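You operate a simulated robot arm through the tools that you are given. There is no shell and no other tool. Be economical: measure what you need, move in short steps, check, and stop when the job is done.

You are at the controls of a simulated two-armed robot. One attempt, no reset.

## Task
Test the SALE light box in the dock and sort it.
Fine: pass tray at or over the minimum printed on the dock, else rework tray; dock off before the box goes in or out.

It is judged by the outcome, as a careful person would: the job done as asked, and still so three seconds after it is handed in. It fails if anything else is knocked over, pushed out of place, dropped, spilled or broken.

## Robot
Two 6-joint arms with two-finger parallel grippers on one trunk, on a base that drives. Base frame: it is fixed to the floor where the robot stands at the start and does not move with it; the origin is under the middle of the robot, x ahead of it, y to its left, z up; the surface under the hand at the start is at about z = 860. Readings come in mm, rad, newtons and seconds.
The left shoulder is at the start at [-66, 177, 850], the right one opposite. With the tool pointing down near the work surface each hand reaches from about 100 to 740 mm from the robot's upright axis, wherever it stands, measured 20 degrees to its own side. Places, roughly: dock switch [400, 0, 900]; inside of the pass tray [800, -400, 900]; inside of the rework tray [800, -700, 900]; slot of the test dock [500, 100, 900]; test dock [500, 100, 900]. Payload 1.57 kg a hand.
The TCP of each hand is the grasp point between the finger pads, 30 mm short of the fingertips. In the tool frame z runs along the fingers and y along their closing line. Largest opening 80 mm; finger width 17, thickness 12; the body of the gripper, 40 by 82 mm, starts 80 mm behind the TCP.
Orientation is that of the tool frame in the base frame, as a unit quaternion [w, x, y, z]. With the fingers straight down and closing along the base's y, the tool's x points along the base's -x, its y along +y and its z along -z.

## Interface
- The arms move only by the tool step_arm. It takes "left_steps", "right_steps" or both (then of equal length, played together; a hand with none holds still); each is a list of rows, each a list of 7 numbers: the finger opening in mm, from 0 to 80, then the shift along the base's x, y, z in mm, then the turn, a rotation vector about the base's x, y, z in rad. In form: [[fingers, tx, ty, tz, rx, ry, rz], ...]. A call has 1 to 20 rows; each row is the pose to reach, as a shift and turn from the pose commanded when the call began. Rows are played at 5 a second. More than 50 mm and 0.15 rad between two rows, or a gripper value outside its range, and nothing of the call is played. Where a pose cannot be reached the arm comes as near as it can. A force on the tool above 40 N (or 10 N above the force at the start of the call, whichever is more), or a blocked arm, ends the call early, and 0.2 s more pass. The fingers move at their own pace (about 72 mm/s each) and stop on an object; they squeeze with about 21 N. The grip force told is the motor's: it shows also when the fingers shut on nothing. Time passes only in rows, and 0.2 s behind the last, so rows that repeat a pose let the fingers close. The reply holds the time, the measured pose of the TCP, the force on the tool along the base axes, the opening and the grip force, in the units named above and with some noise, with the torque about the TCP (base axes, N m) and any sound that the robot's microphone picked up.
- Cameras (640 x 400 px; columns grow to the right, rows downward): "scene" is now at [29.8, -12.4, 1566.6]; the picture's right is [-0.16, -0.99, 0.00], its down [-0.79, 0.13, -0.60] and it looks along [0.60, -0.10, -0.80] (base axes); focal length 282 px, centre (320, 200). "left" rides on the left gripper at [72, 7, -122] in its tool frame; the picture's right is [-0.09, 1.00, 0.00], its down [-0.84, -0.08, -0.54] and it looks along [-0.54, -0.05, 0.84] (tool axes); focal length 238 px, centre (320, 200). "right" rides on the right gripper at [72, -7, -122] in its tool frame; the picture's right is [0.09, 1.00, 0.00], its down [-0.84, 0.08, -0.54] and it looks along [-0.54, 0.05, 0.84] (tool axes); focal length 238 px, centre (320, 200). There is no depth. A picture from a camera that has moved, and an enlarged one, comes with that camera's place and axes in the base frame and with its lens.
- get_image(camera): a new picture of that camera. The clock stands still meanwhile.
- move_column(by): slides the trunk up (or, below 0, down) by that many mm; the arms and the scene camera ride with it, the base frame stays. It gives what a move gives, with no picture.
- base_move(legs): drives the robot by 1 to 6 legs, each [ahead, left, turn to the left] in mm, mm and rad, along the robot's own axes; the way and the turn of a leg run together, so that a leg with both is an arc; at most 1500 mm and 3.142 rad a leg. The arms and the cameras ride along, it lands a little off, and it stops where it bumps. It gives what a move gives.
- pan_tilt(pan, tilt): turns the head with the scene camera to pan (to the left, within 2.496 rad either way) and tilt (down, from -0.506 to 1.204), counted from straight ahead of the robot. It gives what a move gives.
- zoom(camera, box): a new picture of the part [left, top, right, bottom] of that camera's present view, enlarged. The clock stands still meanwhile.
- job_done(): hands the job in; it is judged then, once.

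Work in short steps. Places have to be worked out from the pictures, the camera data and where the tool is seen: move nearer, look again, correct. Check each grasp and each placing, and mend what went wrong. You have 120 turns and 108 pictures in all, those below and enlarged ones among them. Open the grippers and draw the arms clear of the work before you hand the job in, unless the task says otherwise; then end with one line.

The tools are called after ">>>" as a command line: name --argument value ..., lists and objects as JSON in quotes. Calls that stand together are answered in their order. step_arm: Moves the arms, as the interface text tells. Its arguments: {"type":"object","properties":{"left_steps":{"type":"array","items":{"type":"array","items":{"type":"number"}}},"right_steps":{"type":"array","items":{"type":"array","items":{"type":"number"}}}},"required":[]} The other tools are called the same way: move_column (by) slides the trunk up or down; base_move (legs) drives the base; pan_tilt (pan, tilt) turns the head that bears the scene camera; get_image (camera) takes a picture; zoom (camera, box) takes an enlarged picture of a part of a camera's view; job_done () hands the job in.

At the start:

```text
clock: 0.0
left_tcp_pos: [512.4, 277.9, 1223.1]
left_tcp_rot: [0.0, 0.0, 1.0, 0.0]
left_force: [-0.4, 1.5, -0.1]
left_moment: [0.0, -0.04, -0.03]
left_finger_gap: 79.8
left_gripper_force: 0.1
right_tcp_pos: [363.9, -198.4, 1227.3]
right_tcp_rot: [0.0, 0.0, 1.0, 0.0]
right_force: [0.5, 0.3, 0.0]
right_moment: [0.02, -0.02, 0.0]
right_finger_gap: 79.8
right_gripper_force: 0.1
trunk travel left (down, up): [-291.0, 36.0]
robot x, y, heading: [-0.8, -1.1, 0.0]
head pan, tilt: [-0.161, 0.923]
```

scene: 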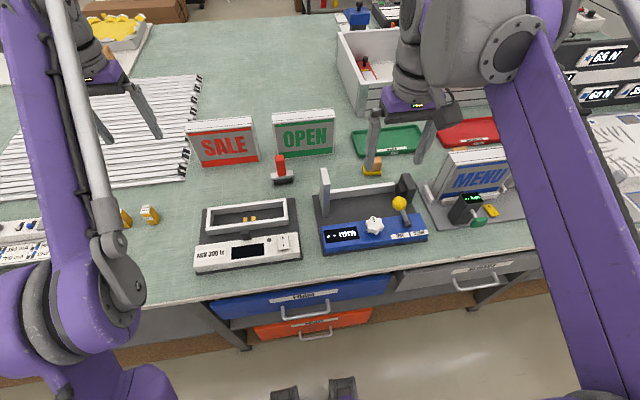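
right: 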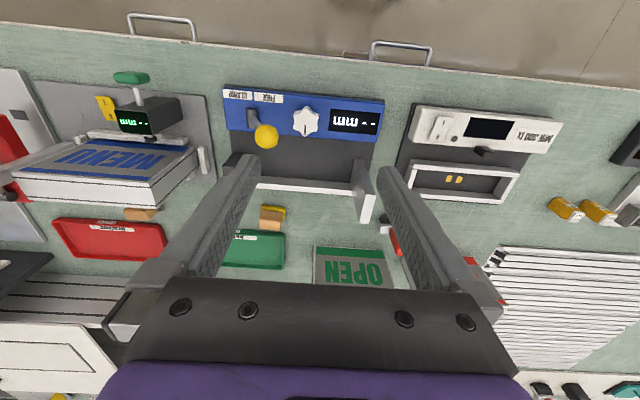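
left: 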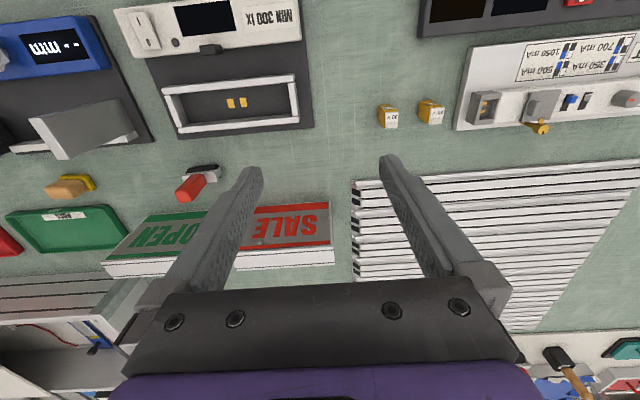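

The white dock with "MIN 300 lx" is near the front, and the SALE box stands behind it. I zoom in on the dock and the box.

>>> zoom --camera "scene" --box '[170, 100, 350, 280]'

>>> zoom --camera "left" --box '[100, 0, 350, 156]'

>>> zoom --camera "left" --box '[90, 150, 370, 325]'

>>> zoom --camera "scene" --box '[330, 80, 530, 260]'

```text
2.22 times, centred on (260, 190) of scene
camera zoom: at [29.8, -12.4, 1566.6], right [-0.16, -0.99, 0.0], down [-0.79, 0.13, -0.6], along [0.6, -0.1, -0.8], focal length 627 px, centre (453, 222)
```

zoom: 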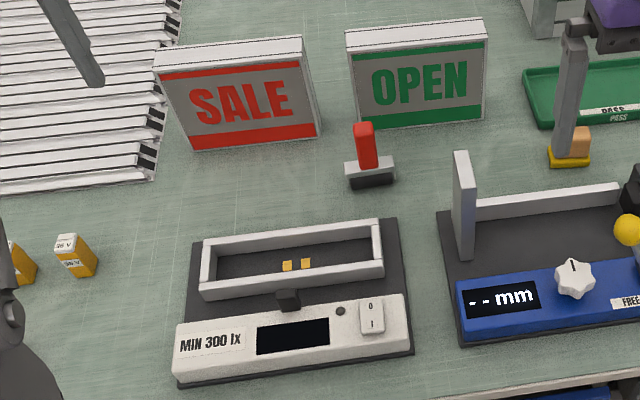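

```text
2.56 times, centred on (225, 78) of left
camera zoom: at [440.9, 284.1, 1346.3], right [0.09, 1.0, 0.0], down [0.84, -0.08, 0.54], along [0.54, -0.05, -0.84], focal length 610 px, centre (563, 512)
```

zoom: 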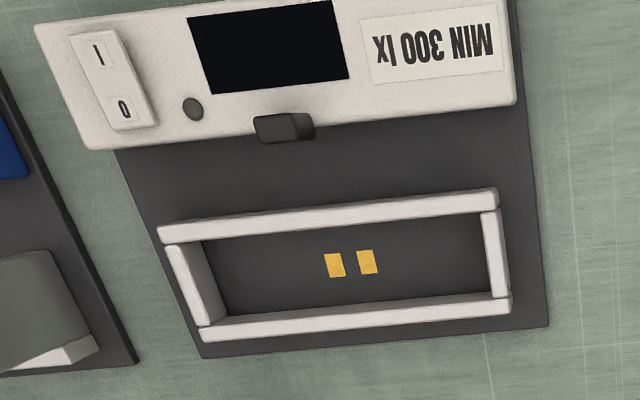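

```text
2.29 times, centred on (230, 238) of left
camera zoom: at [440.9, 284.1, 1346.3], right [0.09, 1.0, 0.0], down [0.84, -0.08, 0.54], along [0.54, -0.05, -0.84], focal length 545 px, centre (526, 114)
```

zoom: 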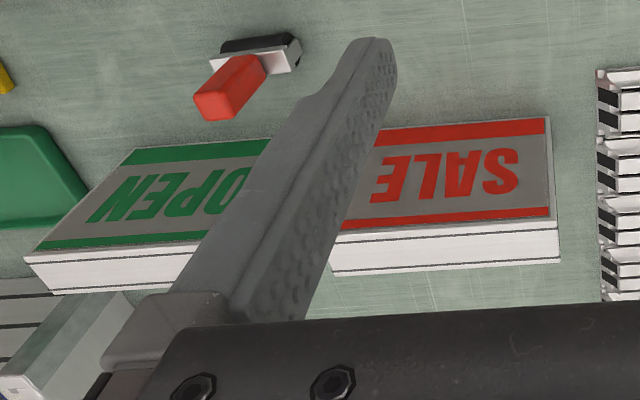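

```text
2.22 times, centred on (430, 170) of scene
camera zoom: at [29.8, -12.4, 1566.6], right [-0.16, -0.99, 0.0], down [-0.79, 0.13, -0.6], along [0.6, -0.1, -0.8], focal length 627 px, centre (76, 267)
```

zoom: 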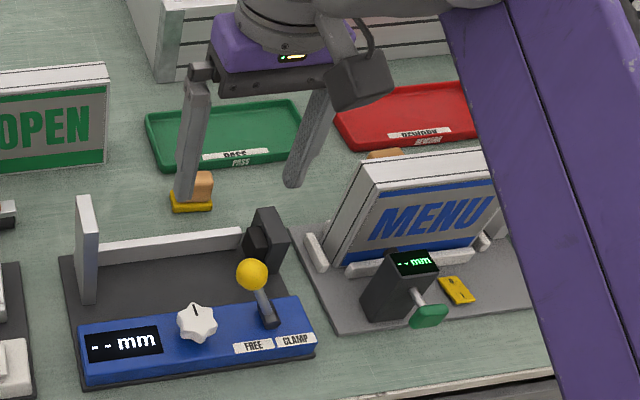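

The display is dark, so the dock looks off and is marked MIN 300 lx. I put the SALE box at about x 758–810, y 80–278, roughly 142 tall, facing the robot. That is beyond comfortable reach, so I drive ahead a little.

>>> base_move --legs '[[120, 0, 0]]'

>>> pan_tilt --pan 0.2 --tilt 0.9

>>> get_image --camera "scene"

```text
clock: 1.2
left_tcp_pos: [629.7, 276.8, 1224.2]
left_tcp_rot: [0.0, 0.0, 1.0, 0.0]
left_force: [0.2, -0.2, -0.1]
left_moment: [-0.02, 0.0, 0.04]
left_finger_gap: 80.2
left_gripper_force: 0.0
right_tcp_pos: [480.3, -198.4, 1226.7]
right_tcp_rot: [0.0, 0.0, 1.0, 0.0]
right_force: [-0.5, 0.9, -0.2]
right_moment: [0.02, 0.02, 0.0]
right_finger_gap: 79.8
right_gripper_force: 0.0
trunk travel left (down, up): [-291.0, 36.0]
robot x, y, heading: [117.9, -1.1, 0.0]
head pan, tilt: [-0.161, 0.923]
```

```text
clock: 2.1
left_tcp_pos: [630.3, 276.5, 1223.3]
left_tcp_rot: [0.0, 0.0, 1.0, 0.0]
left_force: [-1.5, 0.2, -0.2]
left_moment: [0.02, 0.0, 0.02]
left_finger_gap: 80.0
left_gripper_force: 0.0
right_tcp_pos: [480.5, -198.9, 1226.8]
right_tcp_rot: [0.0, 0.0, 1.0, 0.0]
right_force: [-0.5, 0.2, 0.3]
right_moment: [0.0, -0.01, -0.02]
right_finger_gap: 79.8
right_gripper_force: 0.0
trunk travel left (down, up): [-291.0, 36.0]
robot x, y, heading: [118.0, 2.1, -0.001]
head pan, tilt: [0.201, 0.901]
```

```text
100 pictures are left
camera scene: at [148.1, 14.3, 1568.3], right [0.2, -0.98, 0.0], down [-0.77, -0.16, -0.62], along [0.61, 0.12, -0.78], focal length 282 px, centre (320, 200)
```

scene: 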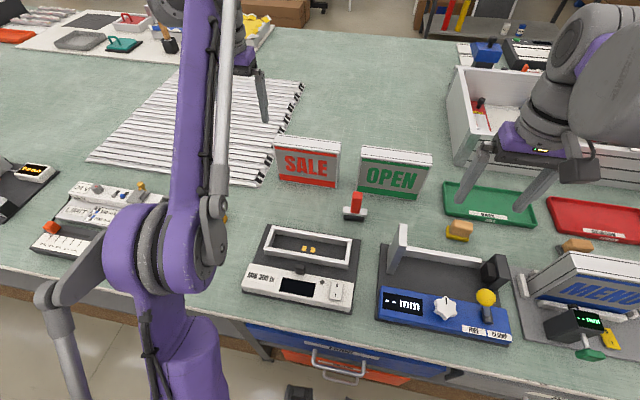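

The drive went cleanly. I turn the left hand 90° so the fingers close along x, and bring it above the box, still high.

>>> step_arm --left_steps '[[80, 14, -9, 0, 0, 0, -0.143], [80, 28, -18, 0, 0, 0, -0.286], [80, 42, -27, 0, 0, 0, -0.428], [80, 56, -36, 0, 0, 0, -0.571], [80, 70, -45, 0, 0, 0, -0.714], [80, 84, -54, 0, 0, 0, -0.857], [80, 98, -63, 0, 0, 0, -1.0], [80, 112, -72, 0, 0, 0, -1.142], [80, 126, -81, 0, 0, 0, -1.285], [80, 140, -90, 0, 0, 0, -1.428], [80, 155, -97, 0, 0, 0, -1.5708], [80, 155, -97, 0, 0, 0, -1.5708]]'

>>> get_image --camera "left"

>>> zoom --camera "scene" --box '[230, 120, 430, 320]'

```text
clock: 4.7
left_tcp_pos: [706.4, 183.3, 1167.4]
left_tcp_rot: [-0.001, 0.708, 0.706, -0.001]
left_force: [0.0, -0.2, 0.8]
left_moment: [-0.04, 0.03, -0.03]
left_finger_gap: 80.4
left_gripper_force: 0.0
left hand out of reach, approached as far as the arm can: row 2, 3, 4, 5, 6, 7, 8, 9, 10, 11, 12
right_tcp_pos: [483.4, -197.7, 1226.9]
right_tcp_rot: [0.0, 0.0, 1.0, 0.0]
right_force: [-1.0, 0.4, 0.3]
right_moment: [-0.03, 0.03, -0.02]
right_finger_gap: 80.2
right_gripper_force: 0.0
trunk travel left (down, up): [-291.0, 36.0]
robot x, y, heading: [118.7, -0.6, -0.003]
head pan, tilt: [0.201, 0.901]
```

```text
99 pictures are left
camera left: at [712.8, 254.1, 1289.2], right [1.0, -0.09, 0.0], down [-0.08, -0.84, 0.54], along [-0.05, -0.54, -0.84], focal length 238 px, centre (320, 200)
```

left: 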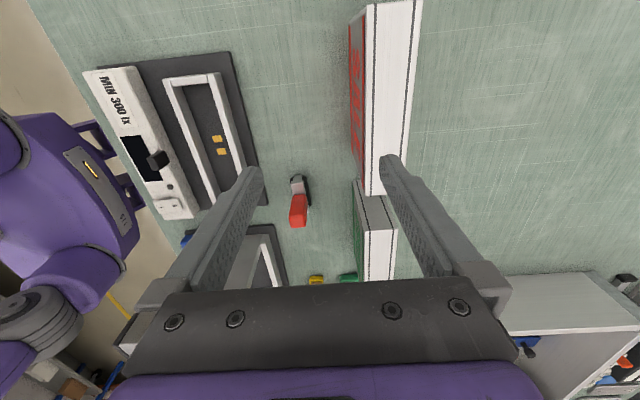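

```text
2.00 times, centred on (330, 220) of scene
camera zoom: at [150.7, 14.8, 1568.3], right [0.2, -0.98, 0.0], down [-0.77, -0.16, -0.62], along [0.61, 0.12, -0.78], focal length 564 px, centre (300, 160)
```

zoom: 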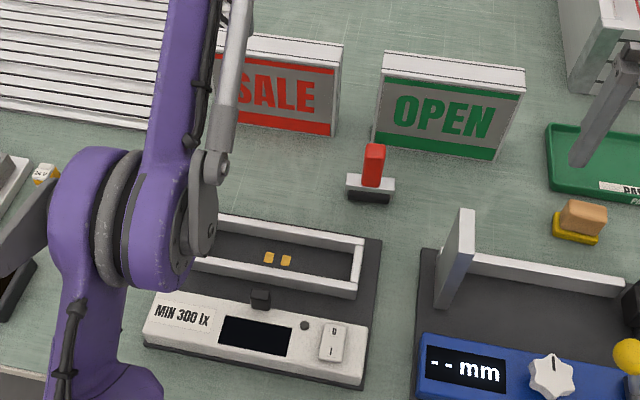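

The hand's reach ran short at this height. From its camera the box top spans x ≈ 761–814 and y ≈ 72–278, with yaw about 0. I lower the hand and see where it goes.

>>> step_arm --left_steps '[[80, 0, 0, -40, 0, 0, 0], [80, 0, 0, -80, 0, 0, 0], [80, 0, 0, -80, 0, 0, 0]]'

```text
clock: 5.5
left_tcp_pos: [703.1, 179.3, 1086.3]
left_tcp_rot: [0.001, 0.708, 0.706, -0.001]
left_force: [-0.9, -0.4, -0.6]
left_moment: [-0.02, 0.0, 0.04]
left_finger_gap: 80.1
left_gripper_force: 0.0
right_tcp_pos: [480.9, -198.7, 1227.4]
right_tcp_rot: [0.0, -0.001, 1.0, -0.001]
right_force: [-0.1, 0.2, 0.5]
right_moment: [0.03, -0.03, 0.02]
right_finger_gap: 79.7
right_gripper_force: 0.0
trunk travel left (down, up): [-291.0, 36.0]
robot x, y, heading: [114.2, 3.2, 0.001]
head pan, tilt: [0.201, 0.901]
```

Commands are clipped to what the arm can reach, so shifts count from here. The tips are at about 1056, above the box top at 1002. I move forward to x ≈ 788.

>>> step_arm --left_steps '[[80, 30, -2, 0, 0, 0, 0], [80, 60, -4, 0, 0, 0, 0], [80, 85, -5, 0, 0, 0, 0], [80, 85, -5, 0, 0, 0, 0]]'

>>> get_image --camera "left"

```text
clock: 6.5
left_tcp_pos: [760.8, 176.5, 1072.9]
left_tcp_rot: [-0.001, 0.707, 0.708, 0.0]
left_force: [0.5, -0.9, -0.4]
left_moment: [0.02, 0.04, -0.03]
left_finger_gap: 80.1
left_gripper_force: 0.0
left hand out of reach, approached as far as the arm can: row 2, 3, 4
right_tcp_pos: [482.4, -198.8, 1226.4]
right_tcp_rot: [0.0, 0.0, 1.0, 0.0]
right_force: [-0.5, -0.3, -0.6]
right_moment: [0.01, 0.01, 0.02]
right_finger_gap: 79.9
right_gripper_force: 0.0
trunk travel left (down, up): [-291.0, 36.0]
robot x, y, heading: [113.5, -0.3, -0.001]
head pan, tilt: [0.201, 0.901]
```

```text
97 pictures are left
camera left: at [768.1, 248.6, 1195.6], right [1.0, -0.09, 0.0], down [-0.08, -0.84, 0.54], along [-0.05, -0.54, -0.84], focal length 238 px, centre (320, 200)
```

left: 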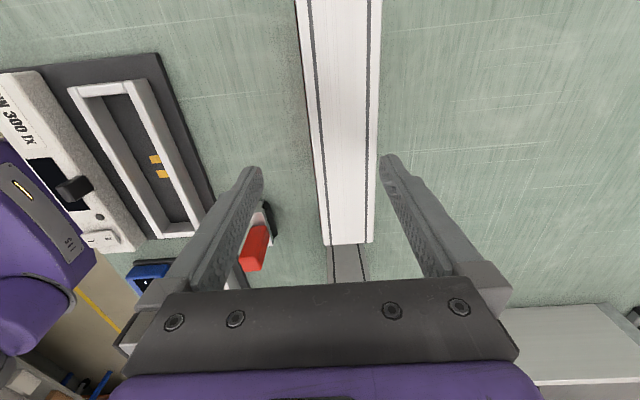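

The box centre is now about x 784. I drive ahead a little to gain reach; the fingertips at 1043 stay above the box top.

>>> base_move --legs '[[50, 0, 0]]'

>>> get_image --camera "left"

```text
clock: 7.4
left_tcp_pos: [808.3, 176.9, 1073.7]
left_tcp_rot: [0.0, 0.708, 0.706, 0.0]
left_force: [0.9, 0.3, -0.3]
left_moment: [-0.02, 0.02, 0.02]
left_finger_gap: 79.8
left_gripper_force: 0.0
right_tcp_pos: [527.9, -198.3, 1227.4]
right_tcp_rot: [0.0, 0.001, 1.0, 0.0]
right_force: [0.0, 0.0, -0.3]
right_moment: [0.0, 0.01, 0.0]
right_finger_gap: 80.0
right_gripper_force: 0.0
trunk travel left (down, up): [-291.0, 36.0]
robot x, y, heading: [163.6, 1.0, -0.002]
head pan, tilt: [0.201, 0.901]
```

```text
96 pictures are left
camera left: at [815.1, 248.1, 1196.3], right [1.0, -0.09, 0.0], down [-0.08, -0.84, 0.54], along [-0.05, -0.54, -0.84], focal length 238 px, centre (320, 200)
```

left: 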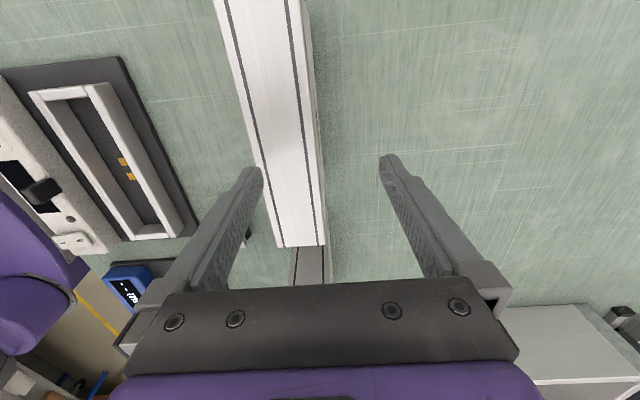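

The box centre is about x 780. I shift the hand back 27 mm and lower it to just above the top, then check.

>>> step_arm --left_steps '[[80, -14, 0, 0, 0, 0, 0], [80, -27, 0, 0, 0, 0, 0], [80, -27, 0, -25, 0, 0, 0], [80, -27, 0, -25, 0, 0, 0]]'

>>> get_image --camera "left"

>>> zoom --camera "scene" --box '[170, 60, 410, 300]'

```text
clock: 8.4
left_tcp_pos: [781.1, 175.9, 1047.0]
left_tcp_rot: [0.0, 0.707, 0.707, 0.0]
left_force: [0.2, 0.3, -0.6]
left_moment: [0.04, -0.03, 0.01]
left_finger_gap: 80.1
left_gripper_force: 0.2
right_tcp_pos: [529.4, -197.9, 1226.4]
right_tcp_rot: [-0.001, 0.0, 1.0, 0.0]
right_force: [-0.2, 0.5, 0.1]
right_moment: [-0.01, 0.01, 0.0]
right_finger_gap: 80.1
right_gripper_force: 0.1
trunk travel left (down, up): [-291.0, 36.0]
robot x, y, heading: [163.7, -4.4, -0.001]
head pan, tilt: [0.201, 0.901]
```

```text
95 pictures are left
camera left: at [787.8, 248.3, 1169.9], right [1.0, -0.09, 0.0], down [-0.08, -0.84, 0.54], along [-0.05, -0.54, -0.84], focal length 238 px, centre (320, 200)
```

left: 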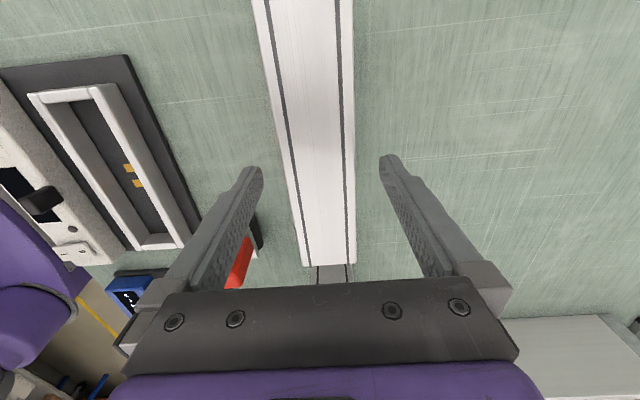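

```text
1.67 times, centred on (290, 180) of scene
camera zoom: at [196.5, 14.2, 1568.3], right [0.2, -0.98, 0.0], down [-0.77, -0.16, -0.62], along [0.61, 0.12, -0.78], focal length 470 px, centre (370, 233)
```

zoom: 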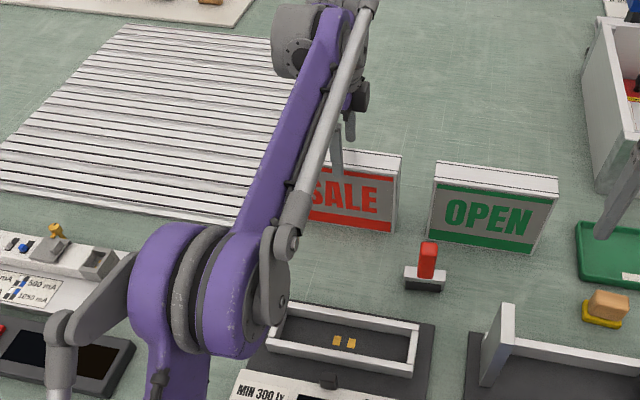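

The fingertips straddle the top evenly. I descend about 75 mm and close.

>>> step_arm --left_steps '[[80, 0, 0, -25, 0, 0, 0], [80, 0, 0, -50, 0, 0, 0], [80, 0, 0, -75, 0, 0, 0], [80, 0, 0, -75, 0, 0, 0], [30, 0, 0, -75, 0, 0, 0], [30, 0, 0, -75, 0, 0, 0], [30, 0, 0, -75, 0, 0, 0]]'

>>> get_image --camera "left"

```text
clock: 10.0
left_tcp_pos: [780.0, 176.1, 972.9]
left_tcp_rot: [0.0, 0.708, 0.706, 0.001]
left_force: [1.3, -0.9, 0.5]
left_moment: [0.11, 0.0, 0.07]
left_finger_gap: 50.3
left_gripper_force: 21.2
right_tcp_pos: [529.3, -199.3, 1227.6]
right_tcp_rot: [0.0, 0.001, 1.0, 0.0]
right_force: [0.8, -0.7, -0.5]
right_moment: [0.01, 0.03, -0.01]
right_finger_gap: 79.8
right_gripper_force: 0.0
trunk travel left (down, up): [-291.0, 36.0]
robot x, y, heading: [165.0, -0.1, 0.0]
head pan, tilt: [0.201, 0.901]
```

```text
93 pictures are left
camera left: at [787.3, 247.8, 1096.3], right [1.0, -0.09, 0.0], down [-0.08, -0.84, 0.54], along [-0.05, -0.54, -0.84], focal length 238 px, centre (320, 200)
```

left: 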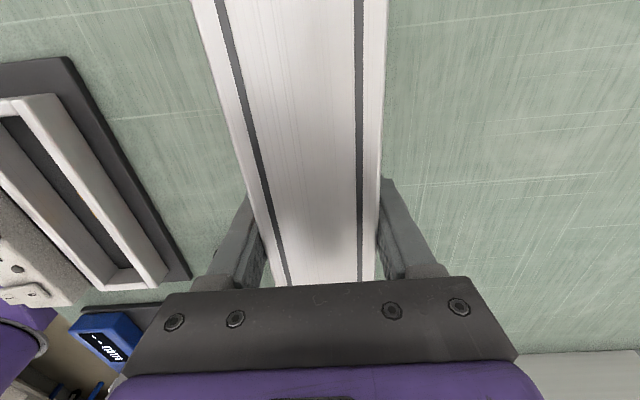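

Gripped, with the box 50 thick. I lift it by 90 mm.

>>> step_arm --left_steps '[[30, 0, 0, 15, 0, 0, 0], [30, 0, 0, 35, 0, 0, 0], [30, 0, 0, 60, 0, 0, 0], [30, 0, 0, 90, 0, 0, 0], [30, 0, 0, 90, 0, 0, 0]]'

>>> get_image --camera "left"

>>> get_image --camera "scene"

```text
clock: 11.2
left_tcp_pos: [781.8, 175.8, 1062.4]
left_tcp_rot: [0.0, 0.708, 0.706, 0.0]
left_force: [0.3, 0.1, -6.0]
left_moment: [-0.05, -0.01, -0.01]
left_finger_gap: 49.7
left_gripper_force: 20.8
right_tcp_pos: [530.1, -197.5, 1227.2]
right_tcp_rot: [-0.001, 0.001, 1.0, 0.0]
right_force: [0.1, 0.1, -0.3]
right_moment: [0.0, -0.02, 0.0]
right_finger_gap: 79.7
right_gripper_force: 0.1
trunk travel left (down, up): [-291.0, 36.0]
robot x, y, heading: [165.2, -2.9, -0.002]
head pan, tilt: [0.201, 0.901]
```

```text
92 pictures are left
camera left: at [788.5, 247.5, 1185.3], right [1.0, -0.09, 0.0], down [-0.08, -0.84, 0.54], along [-0.05, -0.54, -0.84], focal length 238 px, centre (320, 200)
```

left: 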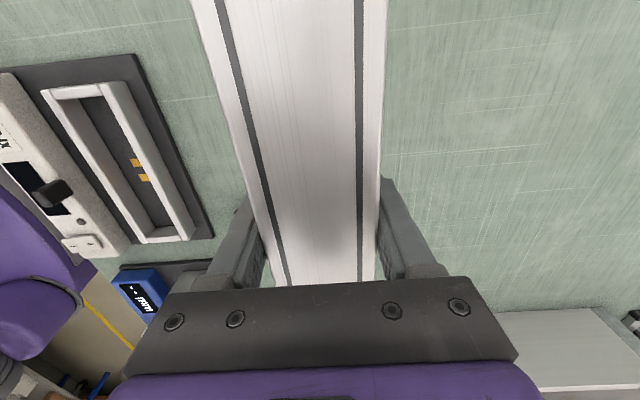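

```text
91 pictures are left
camera scene: at [197.8, 14.6, 1568.2], right [0.2, -0.98, 0.0], down [-0.77, -0.16, -0.62], along [0.61, 0.12, -0.78], focal length 282 px, centre (320, 200)
```

scene: 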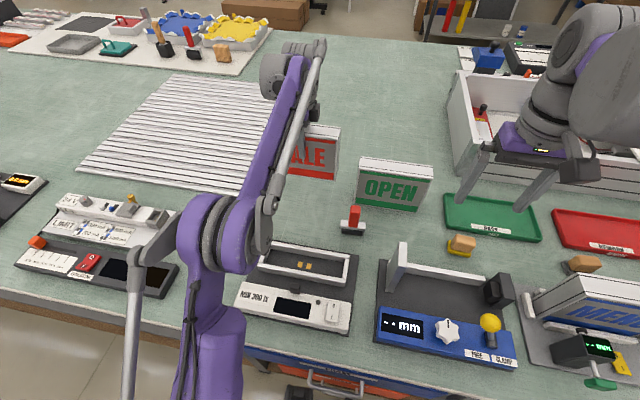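

The lift is good (about 6 N). The left camera now sees the whole slot, so I zoom in to measure it.

>>> zoom --camera "left" --box '[0, 40, 230, 270]'

>>> zoom --camera "scene" --box '[220, 220, 380, 340]'

```text
1.74 times, centred on (115, 155) of left
camera zoom: at [788.5, 247.5, 1185.3], right [1.0, -0.09, 0.0], down [-0.08, -0.84, 0.54], along [-0.05, -0.54, -0.84], focal length 414 px, centre (676, 278)
```

zoom: 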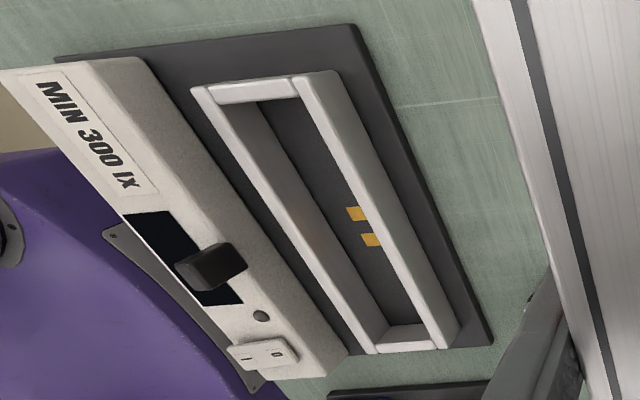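

```text
3.33 times, centred on (300, 280) of scene
camera zoom: at [197.8, 14.6, 1568.2], right [0.2, -0.98, 0.0], down [-0.77, -0.16, -0.62], along [0.61, 0.12, -0.78], focal length 940 px, centre (387, -67)
```

zoom: 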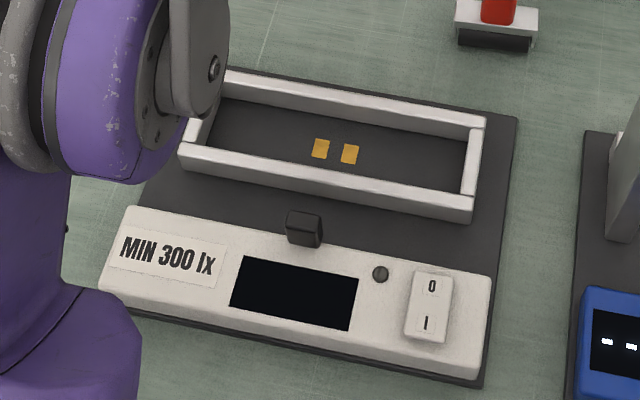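

Slot centre comes out at (513.5, 120.5) with yaw about 0, inner size about 58 × 206 mm. I carry the box over it, held high above the red item.

>>> step_arm --left_steps '[[30, -10, 0, 20, 0, 0, 0], [30, -35, 0, 40, 0, 0, 0], [30, -70, -5, 40, 0, 0, 0], [30, -105, -15, 40, 0, 0, 0], [30, -140, -28, 40, 0, 0, 0], [30, -175, -40, 40, 0, 0, 0], [30, -210, -52, 40, 0, 0, 0], [30, -245, -58, 40, 0, 0, 0], [30, -268, -58, 40, 0, 0, 0], [30, -268, -58, 40, 0, 0, 0], [30, -268, -58, 40, 0, 0, 0]]'

>>> get_image --camera "scene"

>>> get_image --camera "left"

>>> get_image --camera "right"

```text
clock: 13.6
left_tcp_pos: [513.8, 115.9, 1100.6]
left_tcp_rot: [0.0, 0.707, 0.707, 0.0]
left_force: [0.1, -1.3, -5.0]
left_moment: [-0.03, 0.0, 0.03]
left_finger_gap: 49.7
left_gripper_force: 21.3
right_tcp_pos: [529.4, -198.3, 1226.9]
right_tcp_rot: [0.0, 0.0, 1.0, 0.0]
right_force: [-0.2, 0.0, 0.9]
right_moment: [0.0, 0.0, 0.0]
right_finger_gap: 80.1
right_gripper_force: 0.0
trunk travel left (down, up): [-291.0, 36.0]
robot x, y, heading: [165.3, -3.0, -0.002]
head pan, tilt: [0.201, 0.901]
```

```text
88 pictures are left
camera scene: at [197.2, 14.5, 1568.3], right [0.2, -0.98, 0.0], down [-0.77, -0.16, -0.62], along [0.61, 0.12, -0.78], focal length 282 px, centre (320, 200)
```

scene: 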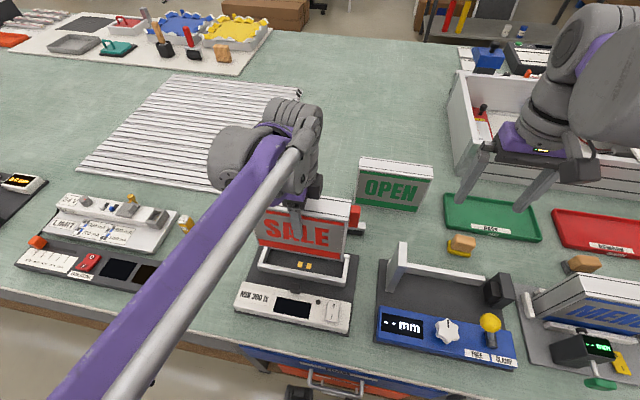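

```text
87 pictures are left
camera left: at [520.5, 188.6, 1224.5], right [1.0, -0.09, 0.0], down [-0.08, -0.84, 0.54], along [-0.05, -0.54, -0.84], focal length 238 px, centre (320, 200)
```

left: 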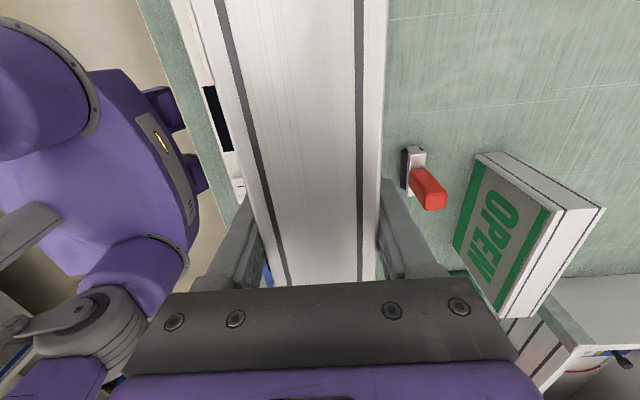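

```text
86 pictures are left
camera right: at [458.5, -205.4, 1348.7], right [-0.09, 1.0, 0.0], down [0.84, 0.08, 0.54], along [0.54, 0.05, -0.84], focal length 238 px, centre (320, 200)
```

right: 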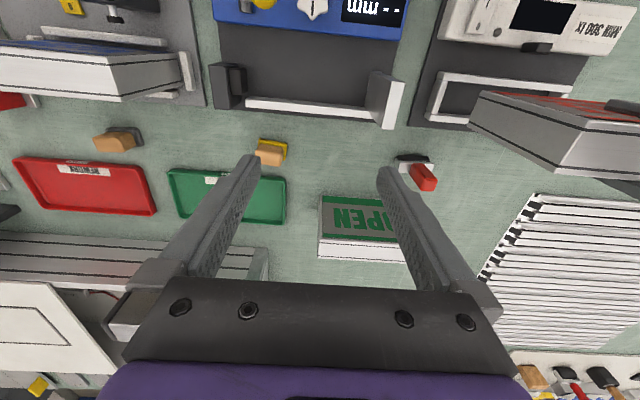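

The box hangs squarely over the slot. I lower it to about 20 mm above the walls and check the alignment.

>>> step_arm --left_steps '[[30, 0, 1, -25, 0, 0, 0], [30, 0, 1, -50, 0, 0, 0], [30, 0, 1, -72, 0, 0, 0], [30, 0, 1, -72, 0, 0, 0]]'

>>> zoom --camera "scene" --box '[220, 190, 380, 340]'

>>> zoom --camera "right" --box '[410, 0, 640, 200]'

```text
clock: 14.6
left_tcp_pos: [514.9, 118.3, 1031.2]
left_tcp_rot: [0.0, 0.708, 0.706, 0.0]
left_force: [0.0, -0.1, -5.9]
left_moment: [-0.02, -0.01, -0.02]
left_finger_gap: 49.8
left_gripper_force: 20.9
right_tcp_pos: [530.5, -197.3, 1226.5]
right_tcp_rot: [0.0, 0.001, 1.0, 0.0]
right_force: [-0.9, -0.1, 0.7]
right_moment: [0.0, -0.01, -0.02]
right_finger_gap: 79.9
right_gripper_force: 0.1
trunk travel left (down, up): [-291.0, 36.0]
robot x, y, heading: [166.2, 1.2, -0.004]
head pan, tilt: [0.201, 0.901]
```

```text
2.67 times, centred on (300, 265) of scene
camera zoom: at [197.3, 14.4, 1568.3], right [0.2, -0.98, 0.0], down [-0.77, -0.16, -0.62], along [0.61, 0.12, -0.78], focal length 752 px, centre (373, 27)
```

zoom: 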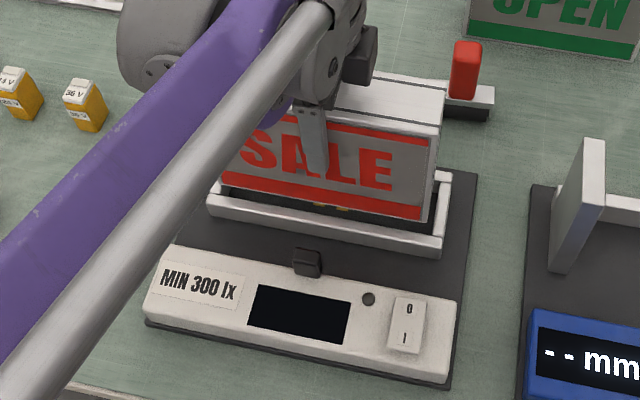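

```text
2.00 times, centred on (525, 100) of right
camera zoom: at [458.6, -205.5, 1348.7], right [-0.09, 1.0, 0.0], down [0.84, 0.08, 0.54], along [0.54, 0.05, -0.84], focal length 477 px, centre (-90, 400)
```

zoom: 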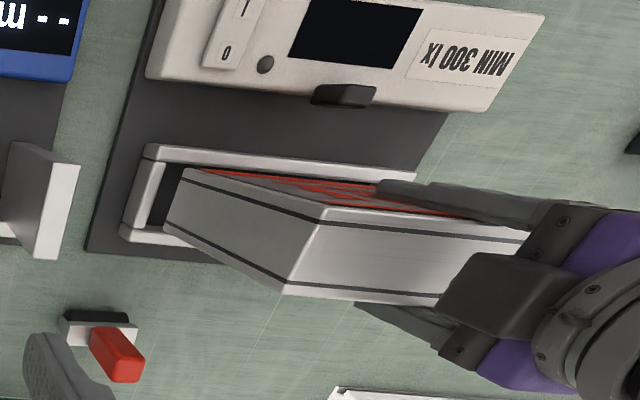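

Box ends are at y ≈ 25–219 and its front at x ≈ 490, against an inner slot of y 17.5–223.5 and x 487–542. That is aligned, so I lower it gently.

>>> step_arm --left_steps '[[30, 0, -1, -10, 0, 0, 0], [30, 0, -1, -20, 0, 0, 0], [30, 0, -1, -30, 0, 0, 0], [30, 0, -1, -38, 0, 0, 0], [30, 0, -1, -38, 0, 0, 0]]'

>>> zoom --camera "scene" --box '[220, 190, 380, 340]'

>>> zoom --camera "right" --box '[410, 0, 640, 200]'

```text
clock: 15.8
left_tcp_pos: [513.9, 120.2, 992.7]
left_tcp_rot: [0.0, 0.708, 0.706, 0.0]
left_force: [-0.1, -0.1, -6.6]
left_moment: [-0.01, 0.01, 0.02]
left_finger_gap: 50.0
left_gripper_force: 21.3
right_tcp_pos: [528.9, -198.9, 1226.7]
right_tcp_rot: [0.0, 0.001, 1.0, 0.001]
right_force: [-0.1, 0.2, -0.2]
right_moment: [-0.02, -0.01, -0.03]
right_finger_gap: 80.1
right_gripper_force: 0.0
trunk travel left (down, up): [-291.0, 36.0]
robot x, y, heading: [165.2, 1.2, -0.003]
head pan, tilt: [0.201, 0.901]
```

```text
2.67 times, centred on (300, 265) of scene
camera zoom: at [197.3, 14.4, 1568.3], right [0.2, -0.98, 0.0], down [-0.77, -0.16, -0.62], along [0.61, 0.12, -0.78], focal length 752 px, centre (373, 27)
```

zoom: 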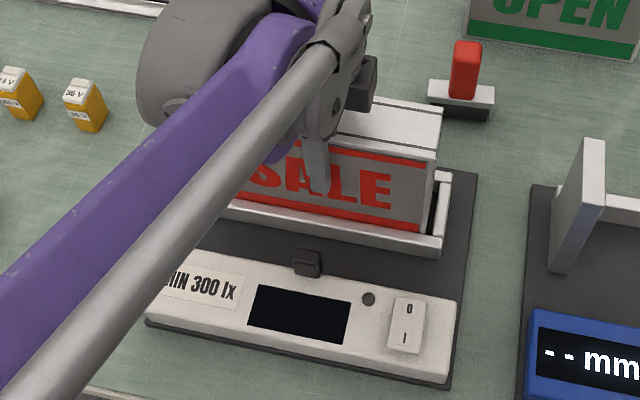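

```text
2.00 times, centred on (525, 100) of right
camera zoom: at [458.6, -205.5, 1348.7], right [-0.09, 1.0, 0.0], down [0.84, 0.08, 0.54], along [0.54, 0.05, -0.84], focal length 477 px, centre (-90, 400)
```

zoom: 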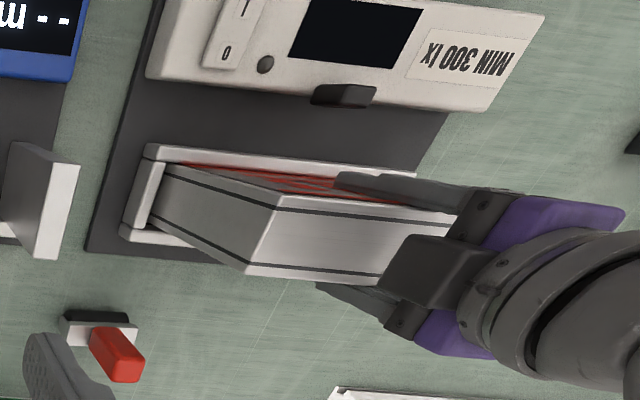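

The box has entered the slot with gaps on all sides. I lower it the last bit to contact.

>>> step_arm --left_steps '[[30, 0, 0, -4, 0, 0, 0], [30, 0, 0, -7, 0, 0, 0], [30, 0, 0, -10, 0, 0, 0], [30, 0, 0, -10, 0, 0, 0]]'

```text
clock: 16.8
left_tcp_pos: [514.7, 119.7, 984.5]
left_tcp_rot: [0.0, 0.708, 0.706, 0.0]
left_force: [-0.4, -1.6, -5.4]
left_moment: [-0.09, 0.0, 0.02]
left_finger_gap: 49.9
left_gripper_force: 21.3
right_tcp_pos: [529.5, -198.5, 1227.5]
right_tcp_rot: [0.0, 0.001, 1.0, 0.0]
right_force: [-0.1, 0.2, -0.1]
right_moment: [0.02, 0.0, -0.03]
right_finger_gap: 79.8
right_gripper_force: 0.0
trunk travel left (down, up): [-291.0, 36.0]
robot x, y, heading: [167.4, 3.6, 0.003]
head pan, tilt: [0.201, 0.901]
```

>>> step_arm --left_steps '[[30, 0, 0, -2, 0, 0, 0], [30, 0, 0, -4, 0, 0, 0], [30, 0, 0, -4, 0, 0, 0]]'

```text
clock: 17.6
left_tcp_pos: [513.2, 118.9, 979.7]
left_tcp_rot: [0.001, 0.708, 0.706, 0.0]
left_force: [2.4, 2.5, 14.2]
left_moment: [0.0, 0.24, 0.05]
left_finger_gap: 50.2
left_gripper_force: 20.8
right_tcp_pos: [529.8, -198.4, 1228.0]
right_tcp_rot: [0.0, 0.001, 1.0, 0.0]
right_force: [-0.6, -1.0, -0.2]
right_moment: [0.0, -0.03, 0.0]
right_finger_gap: 79.8
right_gripper_force: 0.0
trunk travel left (down, up): [-291.0, 36.0]
robot x, y, heading: [165.8, -4.3, -0.003]
head pan, tilt: [0.201, 0.901]
```

The readings show contact: force up to +14 N, box bottom at about 867. I open the fingers and rise clear.

>>> step_arm --left_steps '[[80, 0, 0, 2, 0, 0, 0], [80, 0, 0, 2, 0, 0, 0], [80, 0, 0, 2, 0, 0, 0], [80, 0, 0, 40, 0, 0, 0], [80, 0, 0, 80, 0, 0, 0], [80, 0, 0, 120, 0, 0, 0], [80, 0, 40, 140, 0, 0, 0], [80, 0, 80, 140, 0, 0, 0], [80, 0, 120, 140, 0, 0, 0], [80, 0, 160, 140, 0, 0, 0], [80, 0, 160, 140, 0, 0, 0]]'

>>> zoom --camera "scene" --box '[220, 190, 380, 340]'

>>> zoom --camera "right" --box '[410, 0, 640, 200]'

```text
clock: 20.0
left_tcp_pos: [513.5, 280.4, 1119.7]
left_tcp_rot: [0.0, 0.708, 0.707, 0.0]
left_force: [-0.8, -0.5, 0.0]
left_moment: [0.02, 0.01, 0.02]
left_finger_gap: 80.0
left_gripper_force: 0.1
right_tcp_pos: [530.0, -199.8, 1226.8]
right_tcp_rot: [0.0, 0.001, 1.0, -0.001]
right_force: [-0.6, 0.5, -0.1]
right_moment: [-0.02, -0.02, 0.02]
right_finger_gap: 79.9
right_gripper_force: 0.1
trunk travel left (down, up): [-291.0, 36.0]
robot x, y, heading: [164.5, -0.3, 0.001]
head pan, tilt: [0.201, 0.901]
```

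```text
2.67 times, centred on (300, 265) of scene
camera zoom: at [196.9, 13.8, 1568.3], right [0.2, -0.98, 0.0], down [-0.77, -0.16, -0.62], along [0.61, 0.12, -0.78], focal length 752 px, centre (373, 27)
```

zoom: 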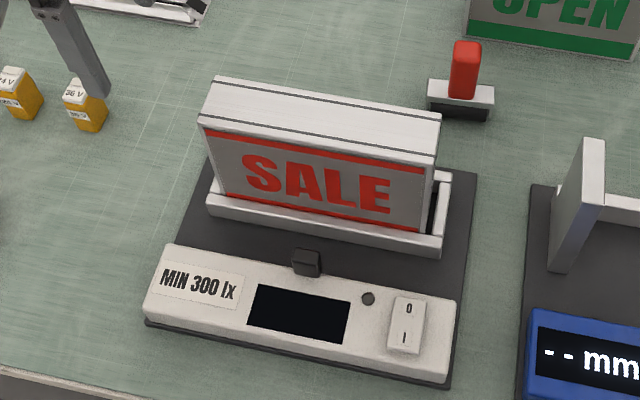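

```text
2.00 times, centred on (525, 100) of right
camera zoom: at [458.2, -206.1, 1348.7], right [-0.09, 1.0, 0.0], down [0.84, 0.08, 0.54], along [0.54, 0.05, -0.84], focal length 477 px, centre (-90, 400)
```

zoom: 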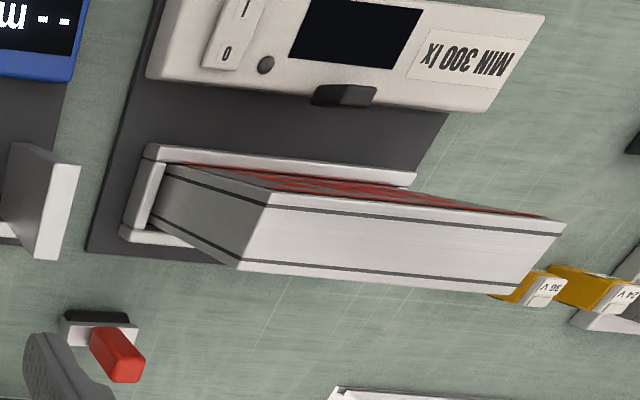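

The box is seated and upright. The rocker's I end is at about (389, 24.5, ~893) and the O end at about (413, 25). I bring the right hand, closed, above the I end.

>>> step_arm --right_steps '[[60, -20, 30, -10, 0, 0, 0], [40, -40, 62, -20, 0, 0, 0], [20, -60, 94, -40, 0, 0, 0], [0, -80, 126, -60, 0, 0, 0], [0, -100, 158, -90, 0, 0, 0], [0, -120, 190, -120, 0, 0, 0], [0, -141, 223, -150, 0, 0, 0], [0, -141, 223, -190, 0, 0, 0], [0, -141, 223, -230, 0, 0, 0], [0, -141, 223, -230, 0, 0, 0]]'

>>> get_image --camera "right"

>>> get_image --camera "scene"

```text
clock: 22.2
left_tcp_pos: [512.4, 280.6, 1120.1]
left_tcp_rot: [0.0, 0.707, 0.707, 0.0]
left_force: [0.8, 0.4, -0.3]
left_moment: [0.01, 0.0, 0.01]
left_finger_gap: 79.9
left_gripper_force: 0.1
right_tcp_pos: [387.6, 24.9, 996.6]
right_tcp_rot: [0.0, 0.001, 1.0, 0.0]
right_force: [0.0, -0.1, 0.3]
right_moment: [0.0, 0.01, 0.01]
right_finger_gap: 0.0
right_gripper_force: 21.4
trunk travel left (down, up): [-291.0, 36.0]
robot x, y, heading: [166.2, 0.9, 0.003]
head pan, tilt: [0.201, 0.901]
```

```text
79 pictures are left
camera right: at [316.8, 17.8, 1118.0], right [-0.09, 1.0, 0.0], down [0.84, 0.08, 0.54], along [0.54, 0.05, -0.84], focal length 238 px, centre (320, 200)
```

right: 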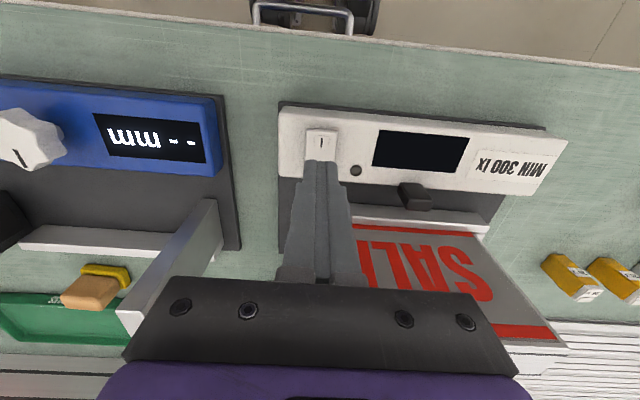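

```text
78 pictures are left
camera scene: at [196.9, 14.2, 1568.3], right [0.2, -0.98, 0.0], down [-0.77, -0.16, -0.62], along [0.61, 0.12, -0.78], focal length 282 px, centre (320, 200)
```

scene: 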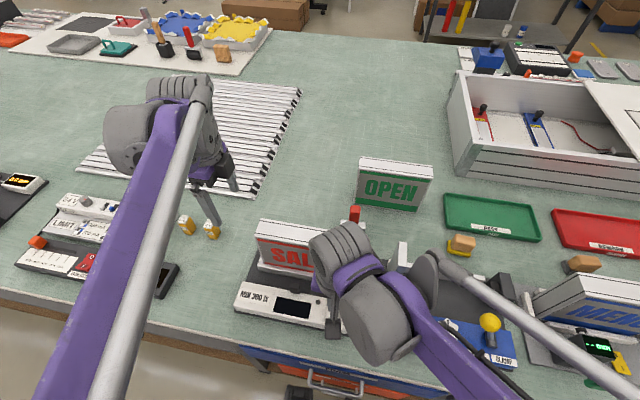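

The I mark is at about x 391–395 and the rocker's near edge at about 382, so the finger at 388 is on the I half. I descend in small steps until I feel a press.

>>> step_arm --right_steps '[[0, 0, 0, -30, 0, 0, 0], [0, 0, 0, -55, 0, 0, 0], [0, 0, 0, -60, 0, 0, 0], [0, 0, 0, -64, 0, 0, 0], [0, 0, 0, -64, 0, 0, 0]]'

>>> get_image --camera "right"

```text
clock: 22.9
left_tcp_pos: [512.5, 280.1, 1120.8]
left_tcp_rot: [0.0, 0.708, 0.707, 0.0]
left_force: [-0.4, 0.2, 0.9]
left_moment: [-0.01, 0.01, 0.0]
left_finger_gap: 79.9
left_gripper_force: 0.1
right_tcp_pos: [388.8, 25.4, 943.2]
right_tcp_rot: [-0.003, 0.0, 1.0, -0.001]
right_force: [-4.2, -0.5, 13.7]
right_moment: [-0.02, -0.01, -0.03]
right_finger_gap: 0.0
right_gripper_force: 21.1
trunk travel left (down, up): [-291.0, 36.0]
robot x, y, heading: [170.4, -3.3, -0.003]
head pan, tilt: [0.201, 0.901]
stopped in row 3 (right hand): the force on the tool passed its limit at 87 N (the readings are from after the stop); the commanded pose is now the measured one
```

```text
77 pictures are left
camera right: at [317.2, 18.9, 1066.1], right [-0.09, 1.0, 0.0], down [0.84, 0.08, 0.54], along [0.54, 0.05, -0.84], focal length 238 px, centre (320, 200)
```

right: 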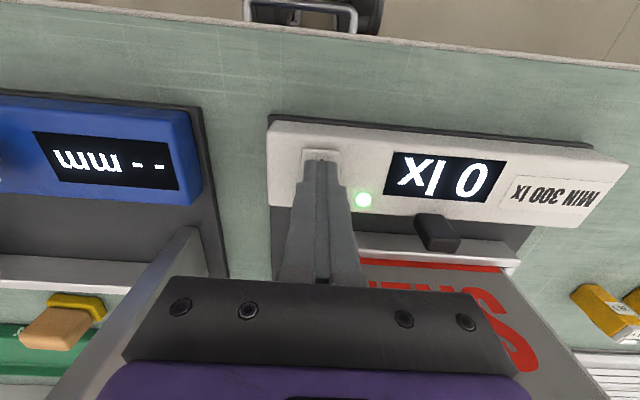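

The rocker flipped: the lamp is green and the display reads "0 lx" for now. I lift the hand, move it aside and reread.

>>> step_arm --right_steps '[[0, 0, 0, 20, 0, 0, 0], [0, 0, 0, 60, 0, 0, 0], [0, -20, -40, 90, 0, 0, 0], [0, -20, -80, 110, 0, 0, 0], [0, -20, -120, 110, 0, 0, 0], [0, -20, -160, 110, 0, 0, 0], [0, -20, -160, 110, 0, 0, 0]]'

>>> zoom --camera "scene" --box '[220, 190, 380, 340]'

```text
refused: row 3 steps farther than a row can; nothing moved
```

```text
2.67 times, centred on (300, 265) of scene
camera zoom: at [196.1, 14.1, 1568.4], right [0.2, -0.98, 0.0], down [-0.77, -0.16, -0.62], along [0.61, 0.12, -0.78], focal length 752 px, centre (373, 27)
```

zoom: 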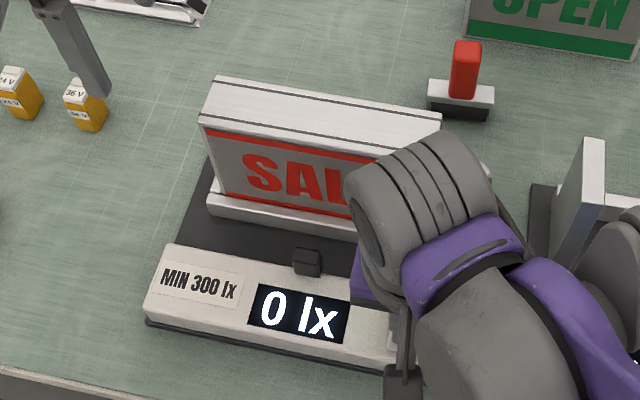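

One row stepped too far and the call was refused. I repeat it with smaller rows.

>>> step_arm --right_steps '[[0, 0, 0, 20, 0, 0, 0], [0, 0, 0, 60, 0, 0, 0], [0, 0, -20, 95, 0, 0, 0], [0, 0, -60, 110, 0, 0, 0], [0, 0, -100, 110, 0, 0, 0], [0, 0, -140, 110, 0, 0, 0], [0, 0, -180, 110, 0, 0, 0], [0, 0, -180, 110, 0, 0, 0]]'

>>> zoom --camera "scene" --box '[220, 190, 380, 340]'

```text
clock: 24.6
left_tcp_pos: [512.8, 280.5, 1119.9]
left_tcp_rot: [0.0, 0.708, 0.707, 0.0]
left_force: [0.3, 0.0, -1.0]
left_moment: [-0.02, 0.0, -0.01]
left_finger_gap: 80.1
left_gripper_force: 0.0
right_tcp_pos: [391.8, -154.7, 1054.8]
right_tcp_rot: [-0.002, 0.001, 1.0, -0.001]
right_force: [0.0, 0.2, -0.4]
right_moment: [-0.02, -0.02, 0.03]
right_finger_gap: 0.1
right_gripper_force: 20.4
trunk travel left (down, up): [-291.0, 36.0]
robot x, y, heading: [165.1, 0.8, -0.005]
head pan, tilt: [0.201, 0.901]
```

```text
2.67 times, centred on (300, 265) of scene
camera zoom: at [197.3, 14.4, 1568.3], right [0.2, -0.98, 0.0], down [-0.77, -0.16, -0.62], along [0.61, 0.12, -0.78], focal length 752 px, centre (373, 27)
```

zoom: 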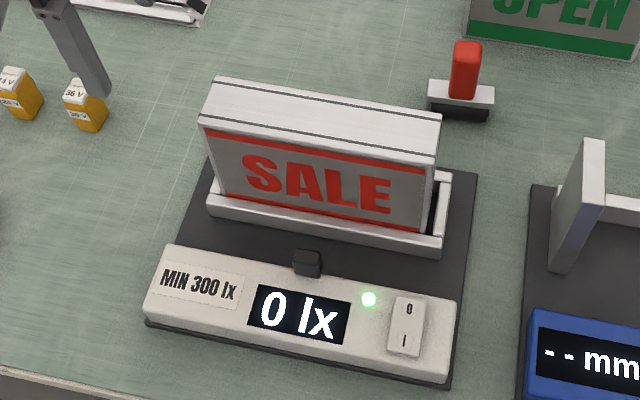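

The dock is on but reads 0 lx and the panel isn't lit. The box may be faulty or just lack contact, so I wait a moment and look at the seating closely.

>>> step_arm --right_steps '[[0, 0, 0, 0, 0, 0, 0], [0, 0, 0, 0, 0, 0, 0], [0, 0, 0, 0, 0, 0, 0], [0, 0, 0, 0, 0, 0, 0], [0, 0, 0, 0, 0, 0, 0], [0, 0, 0, 0, 0, 0, 0], [0, 0, 0, 0, 0, 0, 0], [0, 0, 0, 0, 0, 0, 0]]'

>>> zoom --camera "scene" --box '[260, 210, 340, 300]'

>>> get_image --camera "left"

>>> get_image --camera "right"

```text
clock: 26.4
left_tcp_pos: [512.9, 280.4, 1120.5]
left_tcp_rot: [0.0, 0.708, 0.706, 0.0]
left_force: [-0.3, 0.6, -0.5]
left_moment: [0.0, 0.01, 0.06]
left_finger_gap: 80.2
left_gripper_force: 0.0
right_tcp_pos: [389.7, -154.8, 1054.2]
right_tcp_rot: [-0.001, 0.001, 1.0, -0.002]
right_force: [0.1, -0.1, -0.1]
right_moment: [0.0, 0.01, -0.03]
right_finger_gap: 0.0
right_gripper_force: 21.2
trunk travel left (down, up): [-291.0, 36.0]
robot x, y, heading: [163.9, 2.1, -0.0]
head pan, tilt: [0.201, 0.901]
```

```text
4.44 times, centred on (300, 255) of scene
camera zoom: at [197.2, 14.3, 1568.3], right [0.2, -0.98, 0.0], down [-0.77, -0.16, -0.62], along [0.61, 0.12, -0.78], focal length 1254 px, centre (409, -44)
```

zoom: 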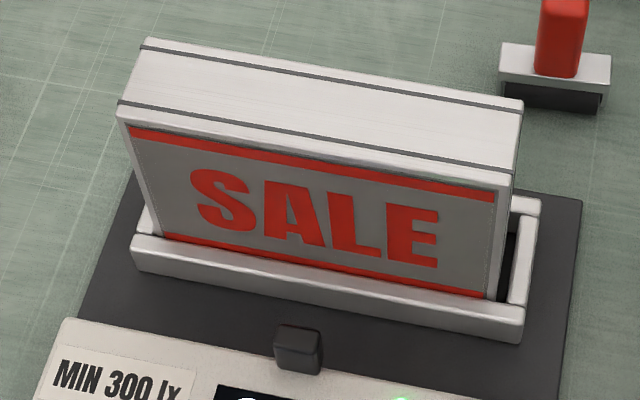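

```text
73 pictures are left
camera left: at [520.3, 351.4, 1242.2], right [1.0, -0.09, 0.0], down [-0.08, -0.84, 0.54], along [-0.05, -0.54, -0.84], focal length 238 px, centre (320, 200)
```

left: 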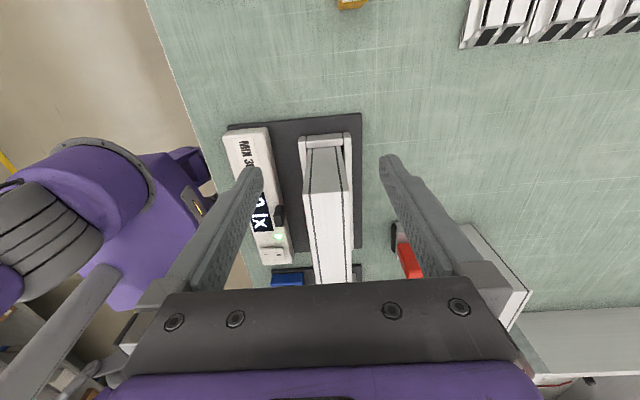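

```text
72 pictures are left
camera right: at [319.8, -161.2, 1176.0], right [-0.09, 1.0, 0.0], down [0.84, 0.08, 0.54], along [0.54, 0.05, -0.84], focal length 238 px, centre (320, 200)
```

right: 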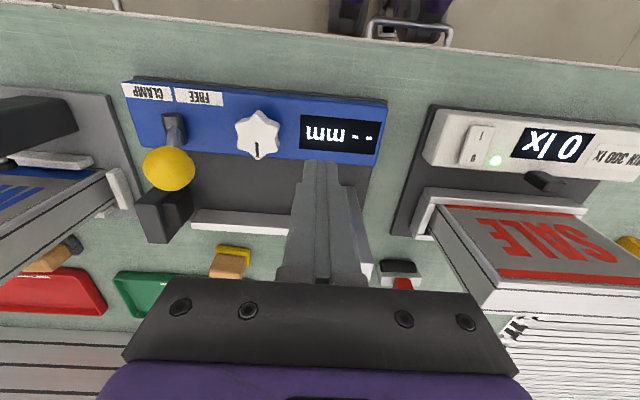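

Measuring again, the box spans about y 25–225 while the slot centre is 120.5, so it sits about 4 mm too far left and may miss the contacts. I check the left-end gap.

>>> zoom --camera "left" --box '[220, 110, 400, 290]'

```text
2.22 times, centred on (310, 200) of left
camera zoom: at [520.3, 351.4, 1242.2], right [1.0, -0.09, 0.0], down [-0.08, -0.84, 0.54], along [-0.05, -0.54, -0.84], focal length 530 px, centre (342, 200)
```

zoom: 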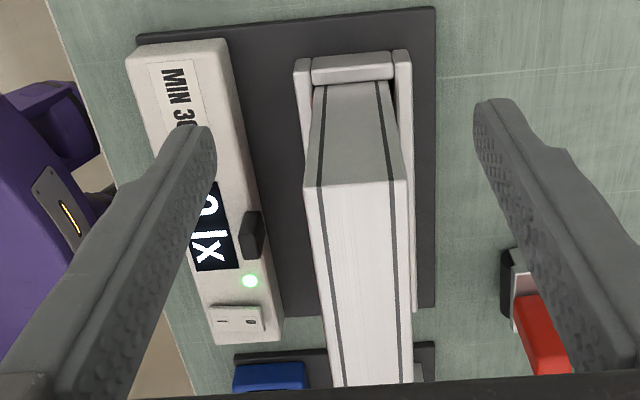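

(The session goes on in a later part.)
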